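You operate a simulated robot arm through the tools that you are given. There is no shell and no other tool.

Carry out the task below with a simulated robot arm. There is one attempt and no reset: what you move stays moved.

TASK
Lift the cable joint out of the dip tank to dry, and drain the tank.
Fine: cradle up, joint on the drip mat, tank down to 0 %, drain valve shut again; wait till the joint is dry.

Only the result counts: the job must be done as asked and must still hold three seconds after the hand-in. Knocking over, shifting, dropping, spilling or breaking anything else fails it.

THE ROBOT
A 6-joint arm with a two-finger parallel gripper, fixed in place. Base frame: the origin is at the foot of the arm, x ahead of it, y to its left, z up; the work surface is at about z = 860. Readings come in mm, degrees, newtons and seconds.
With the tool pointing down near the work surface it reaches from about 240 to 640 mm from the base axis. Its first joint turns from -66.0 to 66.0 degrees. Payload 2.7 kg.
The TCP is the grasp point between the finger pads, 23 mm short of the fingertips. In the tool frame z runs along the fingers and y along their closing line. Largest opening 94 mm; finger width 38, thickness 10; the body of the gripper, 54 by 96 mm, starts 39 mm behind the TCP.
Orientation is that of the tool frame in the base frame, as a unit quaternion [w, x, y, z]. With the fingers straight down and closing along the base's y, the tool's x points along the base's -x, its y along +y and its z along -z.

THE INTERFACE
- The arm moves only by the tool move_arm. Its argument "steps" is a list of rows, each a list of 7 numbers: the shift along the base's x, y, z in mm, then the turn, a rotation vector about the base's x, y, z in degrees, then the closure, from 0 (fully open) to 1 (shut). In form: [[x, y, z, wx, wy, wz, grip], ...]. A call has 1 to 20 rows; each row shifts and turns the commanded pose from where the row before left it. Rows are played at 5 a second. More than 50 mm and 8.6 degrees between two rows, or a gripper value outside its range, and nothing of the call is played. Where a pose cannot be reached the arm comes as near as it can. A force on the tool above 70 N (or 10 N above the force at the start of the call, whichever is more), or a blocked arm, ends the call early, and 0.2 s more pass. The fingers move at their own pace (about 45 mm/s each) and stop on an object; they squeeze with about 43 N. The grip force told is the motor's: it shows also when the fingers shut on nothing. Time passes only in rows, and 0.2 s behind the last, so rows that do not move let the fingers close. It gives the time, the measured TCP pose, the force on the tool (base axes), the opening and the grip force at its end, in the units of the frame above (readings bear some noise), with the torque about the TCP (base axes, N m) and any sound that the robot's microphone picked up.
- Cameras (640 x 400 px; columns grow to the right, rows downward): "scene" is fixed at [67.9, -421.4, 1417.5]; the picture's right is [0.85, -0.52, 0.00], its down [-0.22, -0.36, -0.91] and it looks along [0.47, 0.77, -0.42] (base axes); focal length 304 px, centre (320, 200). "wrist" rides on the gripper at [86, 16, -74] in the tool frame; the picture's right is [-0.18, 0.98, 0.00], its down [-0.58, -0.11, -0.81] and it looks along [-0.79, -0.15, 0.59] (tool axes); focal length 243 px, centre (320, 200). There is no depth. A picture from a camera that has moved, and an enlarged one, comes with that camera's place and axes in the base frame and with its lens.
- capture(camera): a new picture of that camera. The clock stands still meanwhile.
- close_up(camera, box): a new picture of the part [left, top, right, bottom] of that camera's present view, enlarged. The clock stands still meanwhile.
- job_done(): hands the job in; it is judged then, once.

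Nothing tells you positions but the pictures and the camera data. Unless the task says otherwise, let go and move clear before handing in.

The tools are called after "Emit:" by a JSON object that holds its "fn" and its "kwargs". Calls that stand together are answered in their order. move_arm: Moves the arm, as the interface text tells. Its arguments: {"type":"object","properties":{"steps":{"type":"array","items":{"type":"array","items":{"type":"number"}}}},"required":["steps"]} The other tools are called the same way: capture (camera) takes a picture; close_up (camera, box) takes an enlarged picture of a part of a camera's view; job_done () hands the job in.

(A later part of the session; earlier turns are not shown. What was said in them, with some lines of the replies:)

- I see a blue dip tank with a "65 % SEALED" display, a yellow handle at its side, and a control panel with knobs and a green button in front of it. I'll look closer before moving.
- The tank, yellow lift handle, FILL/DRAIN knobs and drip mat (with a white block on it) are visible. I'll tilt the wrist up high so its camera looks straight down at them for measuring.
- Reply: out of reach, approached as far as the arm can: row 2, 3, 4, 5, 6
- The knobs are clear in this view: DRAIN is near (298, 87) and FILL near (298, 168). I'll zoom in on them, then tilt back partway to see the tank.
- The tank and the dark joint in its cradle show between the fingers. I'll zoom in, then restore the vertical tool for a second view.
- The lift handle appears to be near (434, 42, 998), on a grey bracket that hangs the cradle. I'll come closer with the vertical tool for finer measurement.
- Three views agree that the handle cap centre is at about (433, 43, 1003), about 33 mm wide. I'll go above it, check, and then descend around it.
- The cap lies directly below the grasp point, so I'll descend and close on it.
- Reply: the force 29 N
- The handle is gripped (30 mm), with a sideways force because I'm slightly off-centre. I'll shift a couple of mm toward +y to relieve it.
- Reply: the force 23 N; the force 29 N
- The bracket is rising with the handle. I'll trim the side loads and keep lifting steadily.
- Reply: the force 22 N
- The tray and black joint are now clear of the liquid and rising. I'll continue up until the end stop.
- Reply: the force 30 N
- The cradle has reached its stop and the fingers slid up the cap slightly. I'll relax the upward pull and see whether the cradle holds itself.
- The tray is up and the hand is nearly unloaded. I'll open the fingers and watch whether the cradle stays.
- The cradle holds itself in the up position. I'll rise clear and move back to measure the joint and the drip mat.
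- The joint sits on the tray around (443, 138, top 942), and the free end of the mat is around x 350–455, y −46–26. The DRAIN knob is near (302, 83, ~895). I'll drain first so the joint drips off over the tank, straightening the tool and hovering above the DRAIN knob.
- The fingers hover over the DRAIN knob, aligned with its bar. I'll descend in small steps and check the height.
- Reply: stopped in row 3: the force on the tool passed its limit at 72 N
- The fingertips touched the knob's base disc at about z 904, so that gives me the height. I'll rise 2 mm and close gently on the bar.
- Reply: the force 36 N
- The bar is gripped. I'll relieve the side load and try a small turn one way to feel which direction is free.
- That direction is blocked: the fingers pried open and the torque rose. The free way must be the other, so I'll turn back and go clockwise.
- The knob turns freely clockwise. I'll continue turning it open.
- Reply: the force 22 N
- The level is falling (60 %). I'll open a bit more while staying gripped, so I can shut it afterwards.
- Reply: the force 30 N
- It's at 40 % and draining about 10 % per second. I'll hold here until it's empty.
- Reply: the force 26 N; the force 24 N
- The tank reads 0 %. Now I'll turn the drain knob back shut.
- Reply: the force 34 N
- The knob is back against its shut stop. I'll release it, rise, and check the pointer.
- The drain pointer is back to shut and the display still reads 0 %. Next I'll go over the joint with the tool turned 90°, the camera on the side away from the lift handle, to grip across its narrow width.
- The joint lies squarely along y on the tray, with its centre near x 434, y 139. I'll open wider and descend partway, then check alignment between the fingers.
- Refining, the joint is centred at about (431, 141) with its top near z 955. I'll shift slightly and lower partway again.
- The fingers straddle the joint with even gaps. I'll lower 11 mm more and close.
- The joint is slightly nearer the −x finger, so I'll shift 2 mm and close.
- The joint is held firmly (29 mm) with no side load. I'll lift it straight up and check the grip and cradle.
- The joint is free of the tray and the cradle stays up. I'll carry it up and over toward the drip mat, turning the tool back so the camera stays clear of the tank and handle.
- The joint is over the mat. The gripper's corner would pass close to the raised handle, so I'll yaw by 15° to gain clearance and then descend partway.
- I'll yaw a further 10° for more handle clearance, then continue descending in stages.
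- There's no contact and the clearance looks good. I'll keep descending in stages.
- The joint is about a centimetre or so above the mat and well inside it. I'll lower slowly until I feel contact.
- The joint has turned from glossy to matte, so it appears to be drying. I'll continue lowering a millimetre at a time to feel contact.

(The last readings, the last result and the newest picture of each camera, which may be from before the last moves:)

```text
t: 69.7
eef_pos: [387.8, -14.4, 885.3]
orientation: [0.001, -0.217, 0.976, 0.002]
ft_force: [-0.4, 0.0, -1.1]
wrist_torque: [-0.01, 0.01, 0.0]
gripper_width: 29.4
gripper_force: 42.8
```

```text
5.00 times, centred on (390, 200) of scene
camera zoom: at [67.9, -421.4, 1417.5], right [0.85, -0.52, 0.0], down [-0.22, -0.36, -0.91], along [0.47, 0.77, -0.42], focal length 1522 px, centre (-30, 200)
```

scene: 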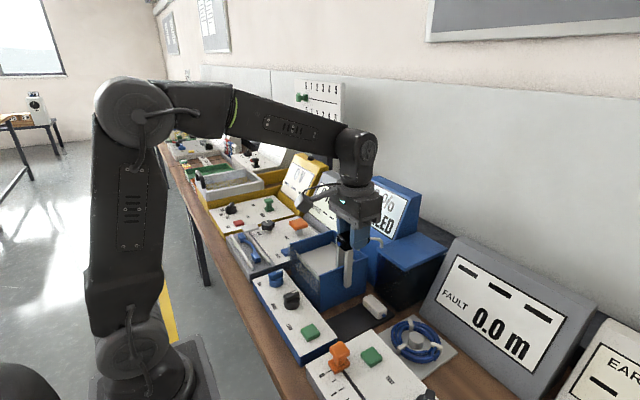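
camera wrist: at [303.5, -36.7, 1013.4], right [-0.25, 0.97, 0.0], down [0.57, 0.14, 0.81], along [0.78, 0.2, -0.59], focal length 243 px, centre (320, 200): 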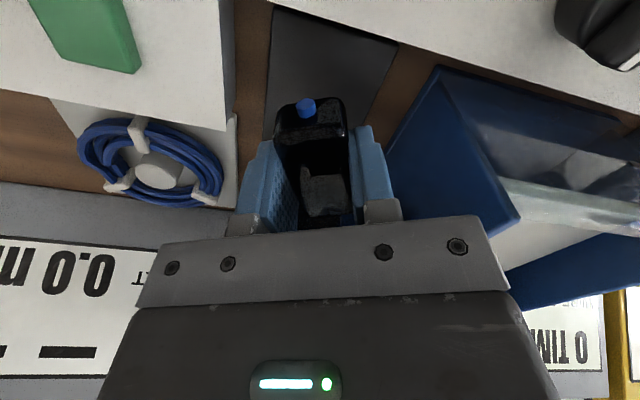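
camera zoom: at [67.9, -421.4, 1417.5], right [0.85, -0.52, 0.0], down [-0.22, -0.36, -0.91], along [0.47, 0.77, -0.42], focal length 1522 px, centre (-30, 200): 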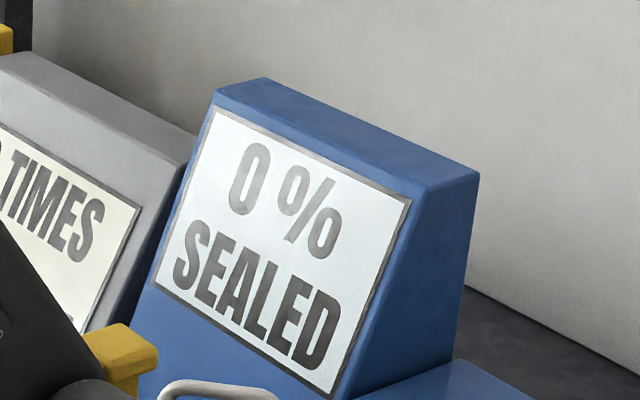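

Emit:
{"fn": "move_arm", "kwargs": {"steps": [[0, 0, -1, 0, 0, 0, 1], [0, 0, 0, 0, 0, 0, 1]]}}

Emit:
{"fn": "move_arm", "kwargs": {"steps": [[0, 0, -1, 0, 0, 0, 1], [0, 0, 0, 0, 0, 0, 1]]}}

Emit:
{"fn": "close_up", "kwargs": {"camera": "scene", "box": [310, 280, 400, 340]}}

```text
t: 70.3
eef_pos: [387.7, -13.0, 885.3]
orientation: [0.001, -0.217, 0.976, 0.002]
ft_force: [-3.6, 0.0, 10.3]
wrist_torque: [-0.14, 0.06, -0.04]
gripper_width: 29.4
gripper_force: 42.8
```

```text
t: 70.9
eef_pos: [388.2, -11.9, 884.0]
orientation: [0.003, -0.218, 0.976, 0.002]
ft_force: [-7.0, -0.7, 30.8]
wrist_torque: [-0.09, 0.22, -0.02]
gripper_width: 29.3
gripper_force: 42.7
```

```text
6.67 times, centred on (355, 310) of scene
camera zoom: at [67.3, -421.4, 1417.6], right [0.85, -0.52, 0.0], down [-0.22, -0.36, -0.91], along [0.47, 0.77, -0.42], focal length 2029 px, centre (87, -533)
```

zoom: 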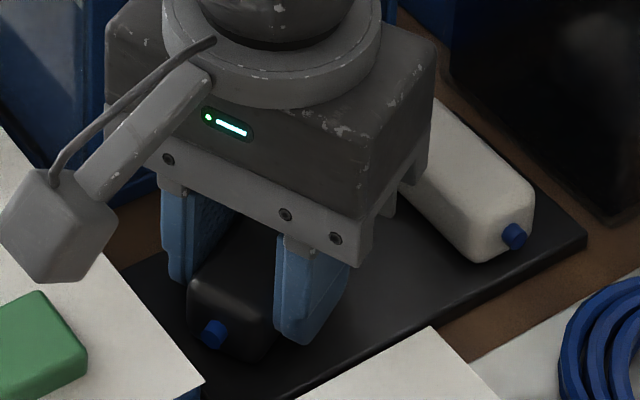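

Contact was felt at TCP z of about 885. I'll relieve 1 mm, open the fingers gently, and look.

Emit:
{"fn": "move_arm", "kwargs": {"steps": [[0, 0, 1, 0, 0, 0, 1], [0, 0, 0.3, 0, 0, 0, 1], [0, 0, 0, 0, 0, 0, 0.66], [0, 0, 0, 0, 0, 0, 0.58], [0, 0, 0, 0, 0, 0, 0.53], [0, 0, 0, 0, 0, 0, 0.53]]}}

Emit:
{"fn": "close_up", "kwargs": {"camera": "scene", "box": [310, 280, 400, 340]}}

Emit:
{"fn": "close_up", "kwargs": {"camera": "wrist", "box": [200, 20, 460, 230]}}

```text
t: 72.3
eef_pos: [386.7, -12.5, 885.4]
orientation: [0.002, -0.217, 0.976, 0.002]
ft_force: [-1.1, 0.0, 0.3]
wrist_torque: [-0.03, 0.0, 0.01]
gripper_width: 44.1
gripper_force: 0.0
```

```text
6.67 times, centred on (355, 310) of scene
camera zoom: at [67.9, -421.4, 1417.5], right [0.85, -0.52, 0.0], down [-0.22, -0.36, -0.91], along [0.47, 0.77, -0.42], focal length 2029 px, centre (87, -533)
```

zoom: 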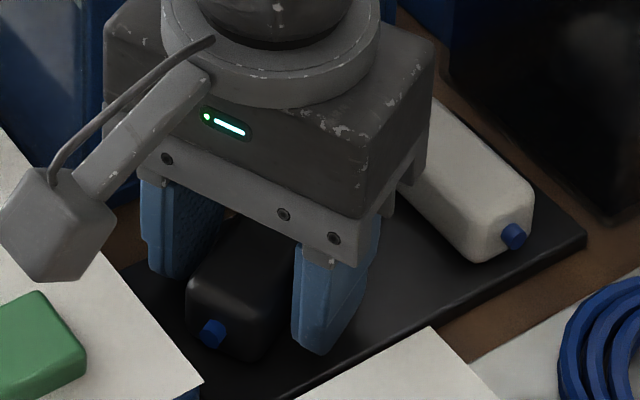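

```text
1.90 times, centred on (330, 125) of wrist
camera zoom: at [303.3, -34.8, 959.0], right [-0.25, 0.97, 0.0], down [0.57, 0.14, 0.81], along [0.78, 0.2, -0.59], focal length 462 px, centre (301, 343)
```

zoom: 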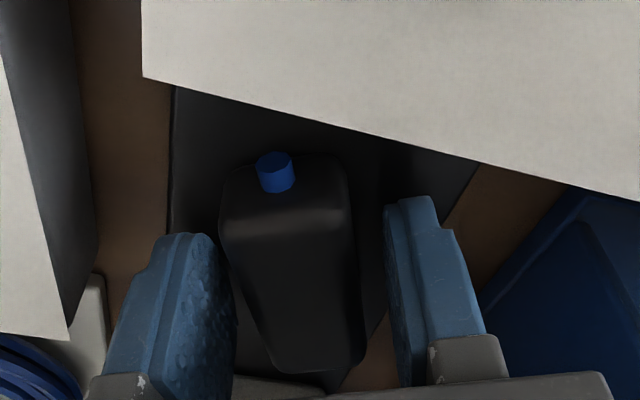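

The joint rests on the mat and the fingers are free on both sides. I'll retreat straight up past the handle.

Emit:
{"fn": "move_arm", "kwargs": {"steps": [[0, 0, 10, 0, 0, 0, 0.53], [0, 0, 20, 0, 0, 0, 0.53], [0, 0, 30, 0, 0, 0, 0.53], [0, 0, 30, 0, 0, 0, 0.53], [0, 0, 35, 0, 0, 0, 0.53], [0, 0, 35, 0, 0, 0, 0.53], [0, 0, 40, 0, 0, 0, 0.53], [0, 0, 40, 0, 0, 0, 0.53], [-30, 0, 10, 0, 0, -5, 0.5], [-40, 0, 0, 0, 0, -5, 0.5], [0, 0, 0, 0, 0, 0, 0.5]]}}

Emit:
{"fn": "capture", "kwargs": {"camera": "scene"}}

Emit:
{"fn": "close_up", "kwargs": {"camera": "scene", "box": [270, 200, 430, 330]}}

Emit:
{"fn": "capture", "kwargs": {"camera": "wrist"}}

```text
t: 74.7
eef_pos: [317.0, -12.6, 1134.9]
orientation: [0.001, -0.13, 0.991, 0.002]
ft_force: [0.7, 0.0, -0.5]
wrist_torque: [0.03, -0.01, 0.0]
gripper_width: 47.2
gripper_force: 0.0
```

```text
taken
```

scene: 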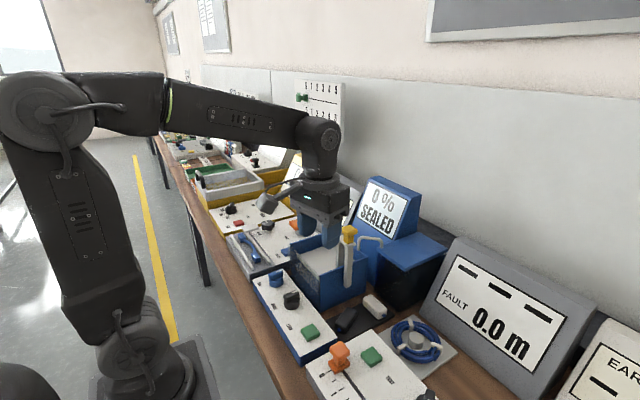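

```text
3.08 times, centred on (350, 265) of scene
camera zoom: at [67.8, -421.4, 1417.5], right [0.85, -0.52, 0.0], down [-0.22, -0.36, -0.91], along [0.47, 0.77, -0.42], focal length 937 px, centre (228, 0)
```

zoom: 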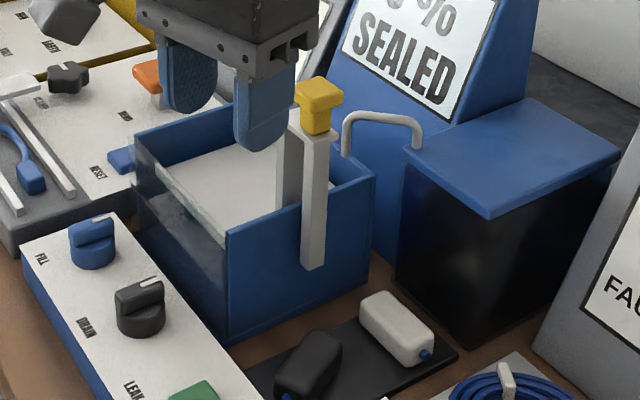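

```text
taken
camera wrist: at [229.9, -20.0, 1209.3], right [-0.08, 1.0, 0.0], down [0.59, 0.04, 0.81], along [0.81, 0.07, -0.59], focal length 243 px, centre (320, 200)
```

wrist: 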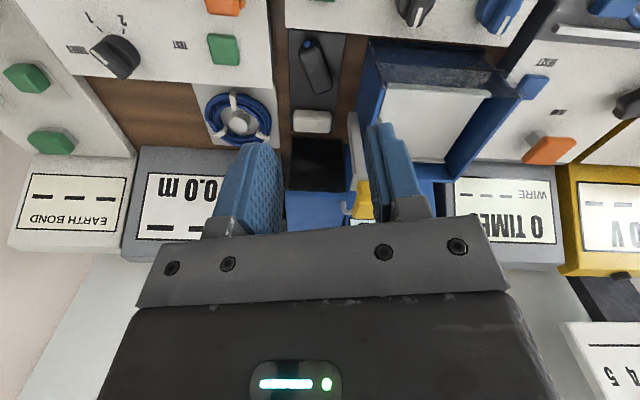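

The joint lies on the mat, the tank reads 0 %, the cradle is up and the drain knob points shut. I'll wait some more seconds to be sure the joint is dry, then compare close-ups.

Emit:
{"fn": "close_up", "kwargs": {"camera": "wrist", "box": [280, 20, 360, 140]}}

Emit:
{"fn": "move_arm", "kwargs": {"steps": [[-10, 0, 20, 0, 0, 0, 0.5], [0, 0, 0, 0, 0, 0, 0.5], [0, 0, 0, 0, 0, 0, 0.5], [0, 0, 0, 0, 0, 0, 0.5], [0, 0, 0, 0, 0, 0, 0.5], [0, 0, 0, 0, 0, 0, 0.5], [0, 0, 0, 0, 0, 0, 0.5], [0, 0, 0, 0, 0, 0, 0.5], [0, 0, 0, 0, 0, 0, 0.5], [0, 0, 0, 0, 0, 0, 0.5], [0, 0, 0, 0, 0, 0, 0.5], [0, 0, 0, 0, 0, 0, 0.5], [0, 0, 0, 0, 0, 0, 0.5], [0, 0, 0, 0, 0, 0, 0.5], [0, 0, 0, 0, 0, 0, 0.5], [0, 0, 0, 0, 0, 0, 0.5], [0, 0, 0, 0, 0, 0, 0.5], [0, 0, 0, 0, 0, 0, 0.5], [0, 0, 0, 0, 0, 0, 0.5], [0, 0, 0, 0, 0, 0, 0.5]]}}

Emit:
{"fn": "move_arm", "kwargs": {"steps": [[0, 0, 0, 0, 0, 0, 0.5], [0, 0, 0, 0, 0, 0, 0.5], [0, 0, 0, 0, 0, 0, 0.5], [0, 0, 0, 0, 0, 0, 0.5], [0, 0, 0, 0, 0, 0, 0.5], [0, 0, 0, 0, 0, 0, 0.5], [0, 0, 0, 0, 0, 0, 0.5], [0, 0, 0, 0, 0, 0, 0.5], [0, 0, 0, 0, 0, 0, 0.5], [0, 0, 0, 0, 0, 0, 0.5], [0, 0, 0, 0, 0, 0, 0.5], [0, 0, 0, 0, 0, 0, 0.5], [0, 0, 0, 0, 0, 0, 0.5], [0, 0, 0, 0, 0, 0, 0.5], [0, 0, 0, 0, 0, 0, 0.5], [0, 0, 0, 0, 0, 0, 0.5], [0, 0, 0, 0, 0, 0, 0.5], [0, 0, 0, 0, 0, 0, 0.5], [0, 0, 0, 0, 0, 0, 0.5], [0, 0, 0, 0, 0, 0, 0.5]]}}

Emit:
{"fn": "move_arm", "kwargs": {"steps": [[0, 0, 0, 0, 0, 0, 0.5], [0, 0, 0, 0, 0, 0, 0.5], [0, 0, 0, 0, 0, 0, 0.5], [0, 0, 0, 0, 0, 0, 0.5], [0, 0, 0, 0, 0, 0, 0.5], [0, 0, 0, 0, 0, 0, 0.5], [0, 0, 0, 0, 0, 0, 0.5], [0, 0, 0, 0, 0, 0, 0.5], [0, 0, 0, 0, 0, 0, 0.5], [0, 0, 0, 0, 0, 0, 0.5], [0, 0, 0, 0, 0, 0, 0.5], [0, 0, 0, 0, 0, 0, 0.5], [0, 0, 0, 0, 0, 0, 0.5], [0, 0, 0, 0, 0, 0, 0.5], [0, 0, 0, 0, 0, 0, 0.5], [0, 0, 0, 0, 0, 0, 0.5], [0, 0, 0, 0, 0, 0, 0.5], [0, 0, 0, 0, 0, 0, 0.5], [0, 0, 0, 0, 0, 0, 0.5], [0, 0, 0, 0, 0, 0, 0.5]]}}

Emit:
{"fn": "close_up", "kwargs": {"camera": "wrist", "box": [240, 0, 440, 140]}}

Emit:
{"fn": "close_up", "kwargs": {"camera": "scene", "box": [250, 160, 450, 340]}}

```text
3.33 times, centred on (320, 80) of wrist
camera zoom: at [229.9, -20.0, 1209.3], right [-0.08, 1.0, 0.0], down [0.59, 0.04, 0.81], along [0.81, 0.07, -0.59], focal length 809 px, centre (320, 600)
```

zoom: 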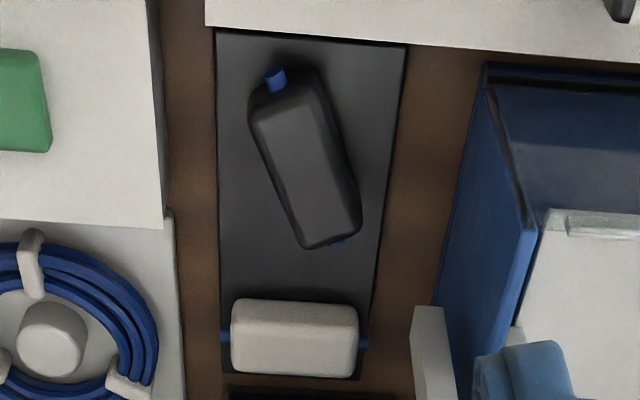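

```text
t: 78.9
eef_pos: [307.5, -12.8, 1154.8]
orientation: [0.001, -0.132, 0.991, 0.002]
ft_force: [0.4, -1.0, 0.6]
wrist_torque: [-0.03, -0.02, 0.02]
gripper_width: 46.9
gripper_force: 0.0
```

```text
t: 83.1
eef_pos: [306.8, -13.5, 1155.2]
orientation: [0.001, -0.131, 0.991, 0.002]
ft_force: [-1.5, 0.2, -0.1]
wrist_torque: [-0.03, 0.02, 0.01]
gripper_width: 47.1
gripper_force: 0.0
```

```text
t: 87.3
eef_pos: [306.5, -12.7, 1154.1]
orientation: [0.001, -0.131, 0.991, 0.003]
ft_force: [0.2, -0.5, 0.6]
wrist_torque: [0.0, 0.0, -0.02]
gripper_width: 46.8
gripper_force: 0.0
```

```text
2.86 times, centred on (340, 70) of wrist
camera zoom: at [220.3, -19.9, 1228.9], right [-0.08, 1.0, 0.0], down [0.59, 0.04, 0.81], along [0.81, 0.07, -0.59], focal length 693 px, centre (263, 571)
```

zoom: 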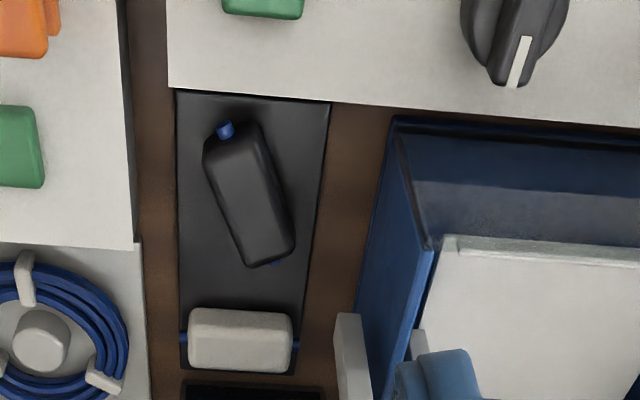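

```text
2.22 times, centred on (350, 250) of scene
camera zoom: at [67.9, -421.4, 1417.5], right [0.85, -0.52, 0.0], down [-0.22, -0.36, -0.91], along [0.47, 0.77, -0.42], focal length 676 px, centre (253, 89)
```

zoom: 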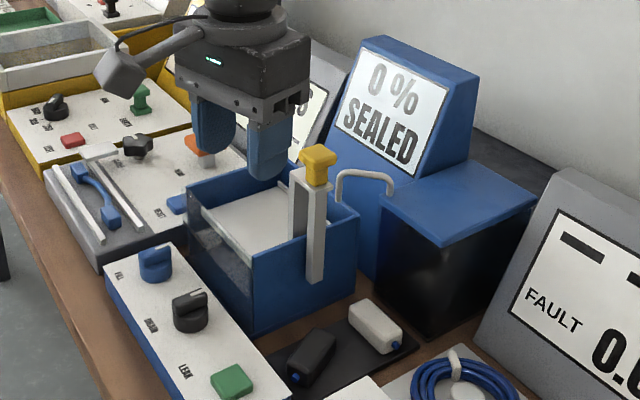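

The joint is matte and unchanged on the mat, the cradle is up and the tank reads 0 %. One last check of the knobs before handing in.

Emit:
{"fn": "close_up", "kwargs": {"camera": "scene", "box": [250, 260, 330, 320]}}

Emit:
{"fn": "close_up", "kwargs": {"camera": "wrist", "box": [300, 0, 560, 120]}}

```text
6.67 times, centred on (290, 290) of scene
camera zoom: at [67.9, -421.4, 1417.5], right [0.85, -0.52, 0.0], down [-0.22, -0.36, -0.91], along [0.47, 0.77, -0.42], focal length 2029 px, centre (520, -400)
```

zoom: 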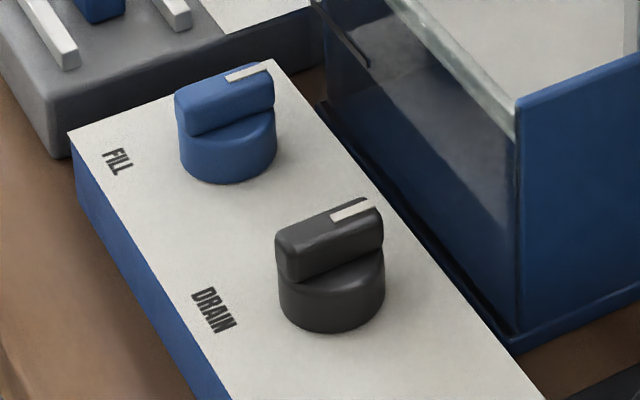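

```text
2.46 times, centred on (430, 60) of wrist
camera zoom: at [220.3, -19.9, 1228.9], right [-0.08, 1.0, 0.0], down [0.59, 0.04, 0.81], along [0.81, 0.07, -0.59], focal length 597 px, centre (49, 545)
```

zoom: 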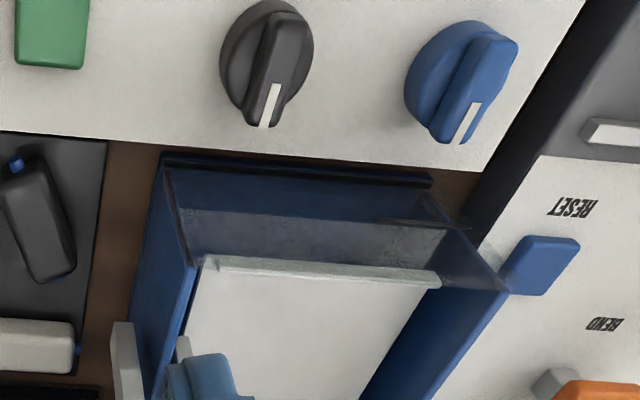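

Both knobs point the same way as at the start (shut), and everything is in its required state, so I'm handing in.

Emit:
{"fn": "job_done", "kwargs": {}}

```text
The job is handed in.
```

The job is done and handed in:

- **Cradle:** it is up and holds itself there.
- **Joint:** it lies on the drip mat, turned about 25° from straight. No gauge shows dryness. I judged it by its surface, which went from glossy to matte and stayed that way for the last 20 seconds before hand-in.
- **Tank:** the display reads 0 %.
- **Drain valve:** it is shut against its stop, and its pointer is back where it started.

While lowering onto the DRAIN knob, the fingertips pressed its base with about 72 N, which stopped the move. The knob turned normally afterwards. Nothing else on the bench looks moved, including the white joint already on the mat, and the arm is clear.
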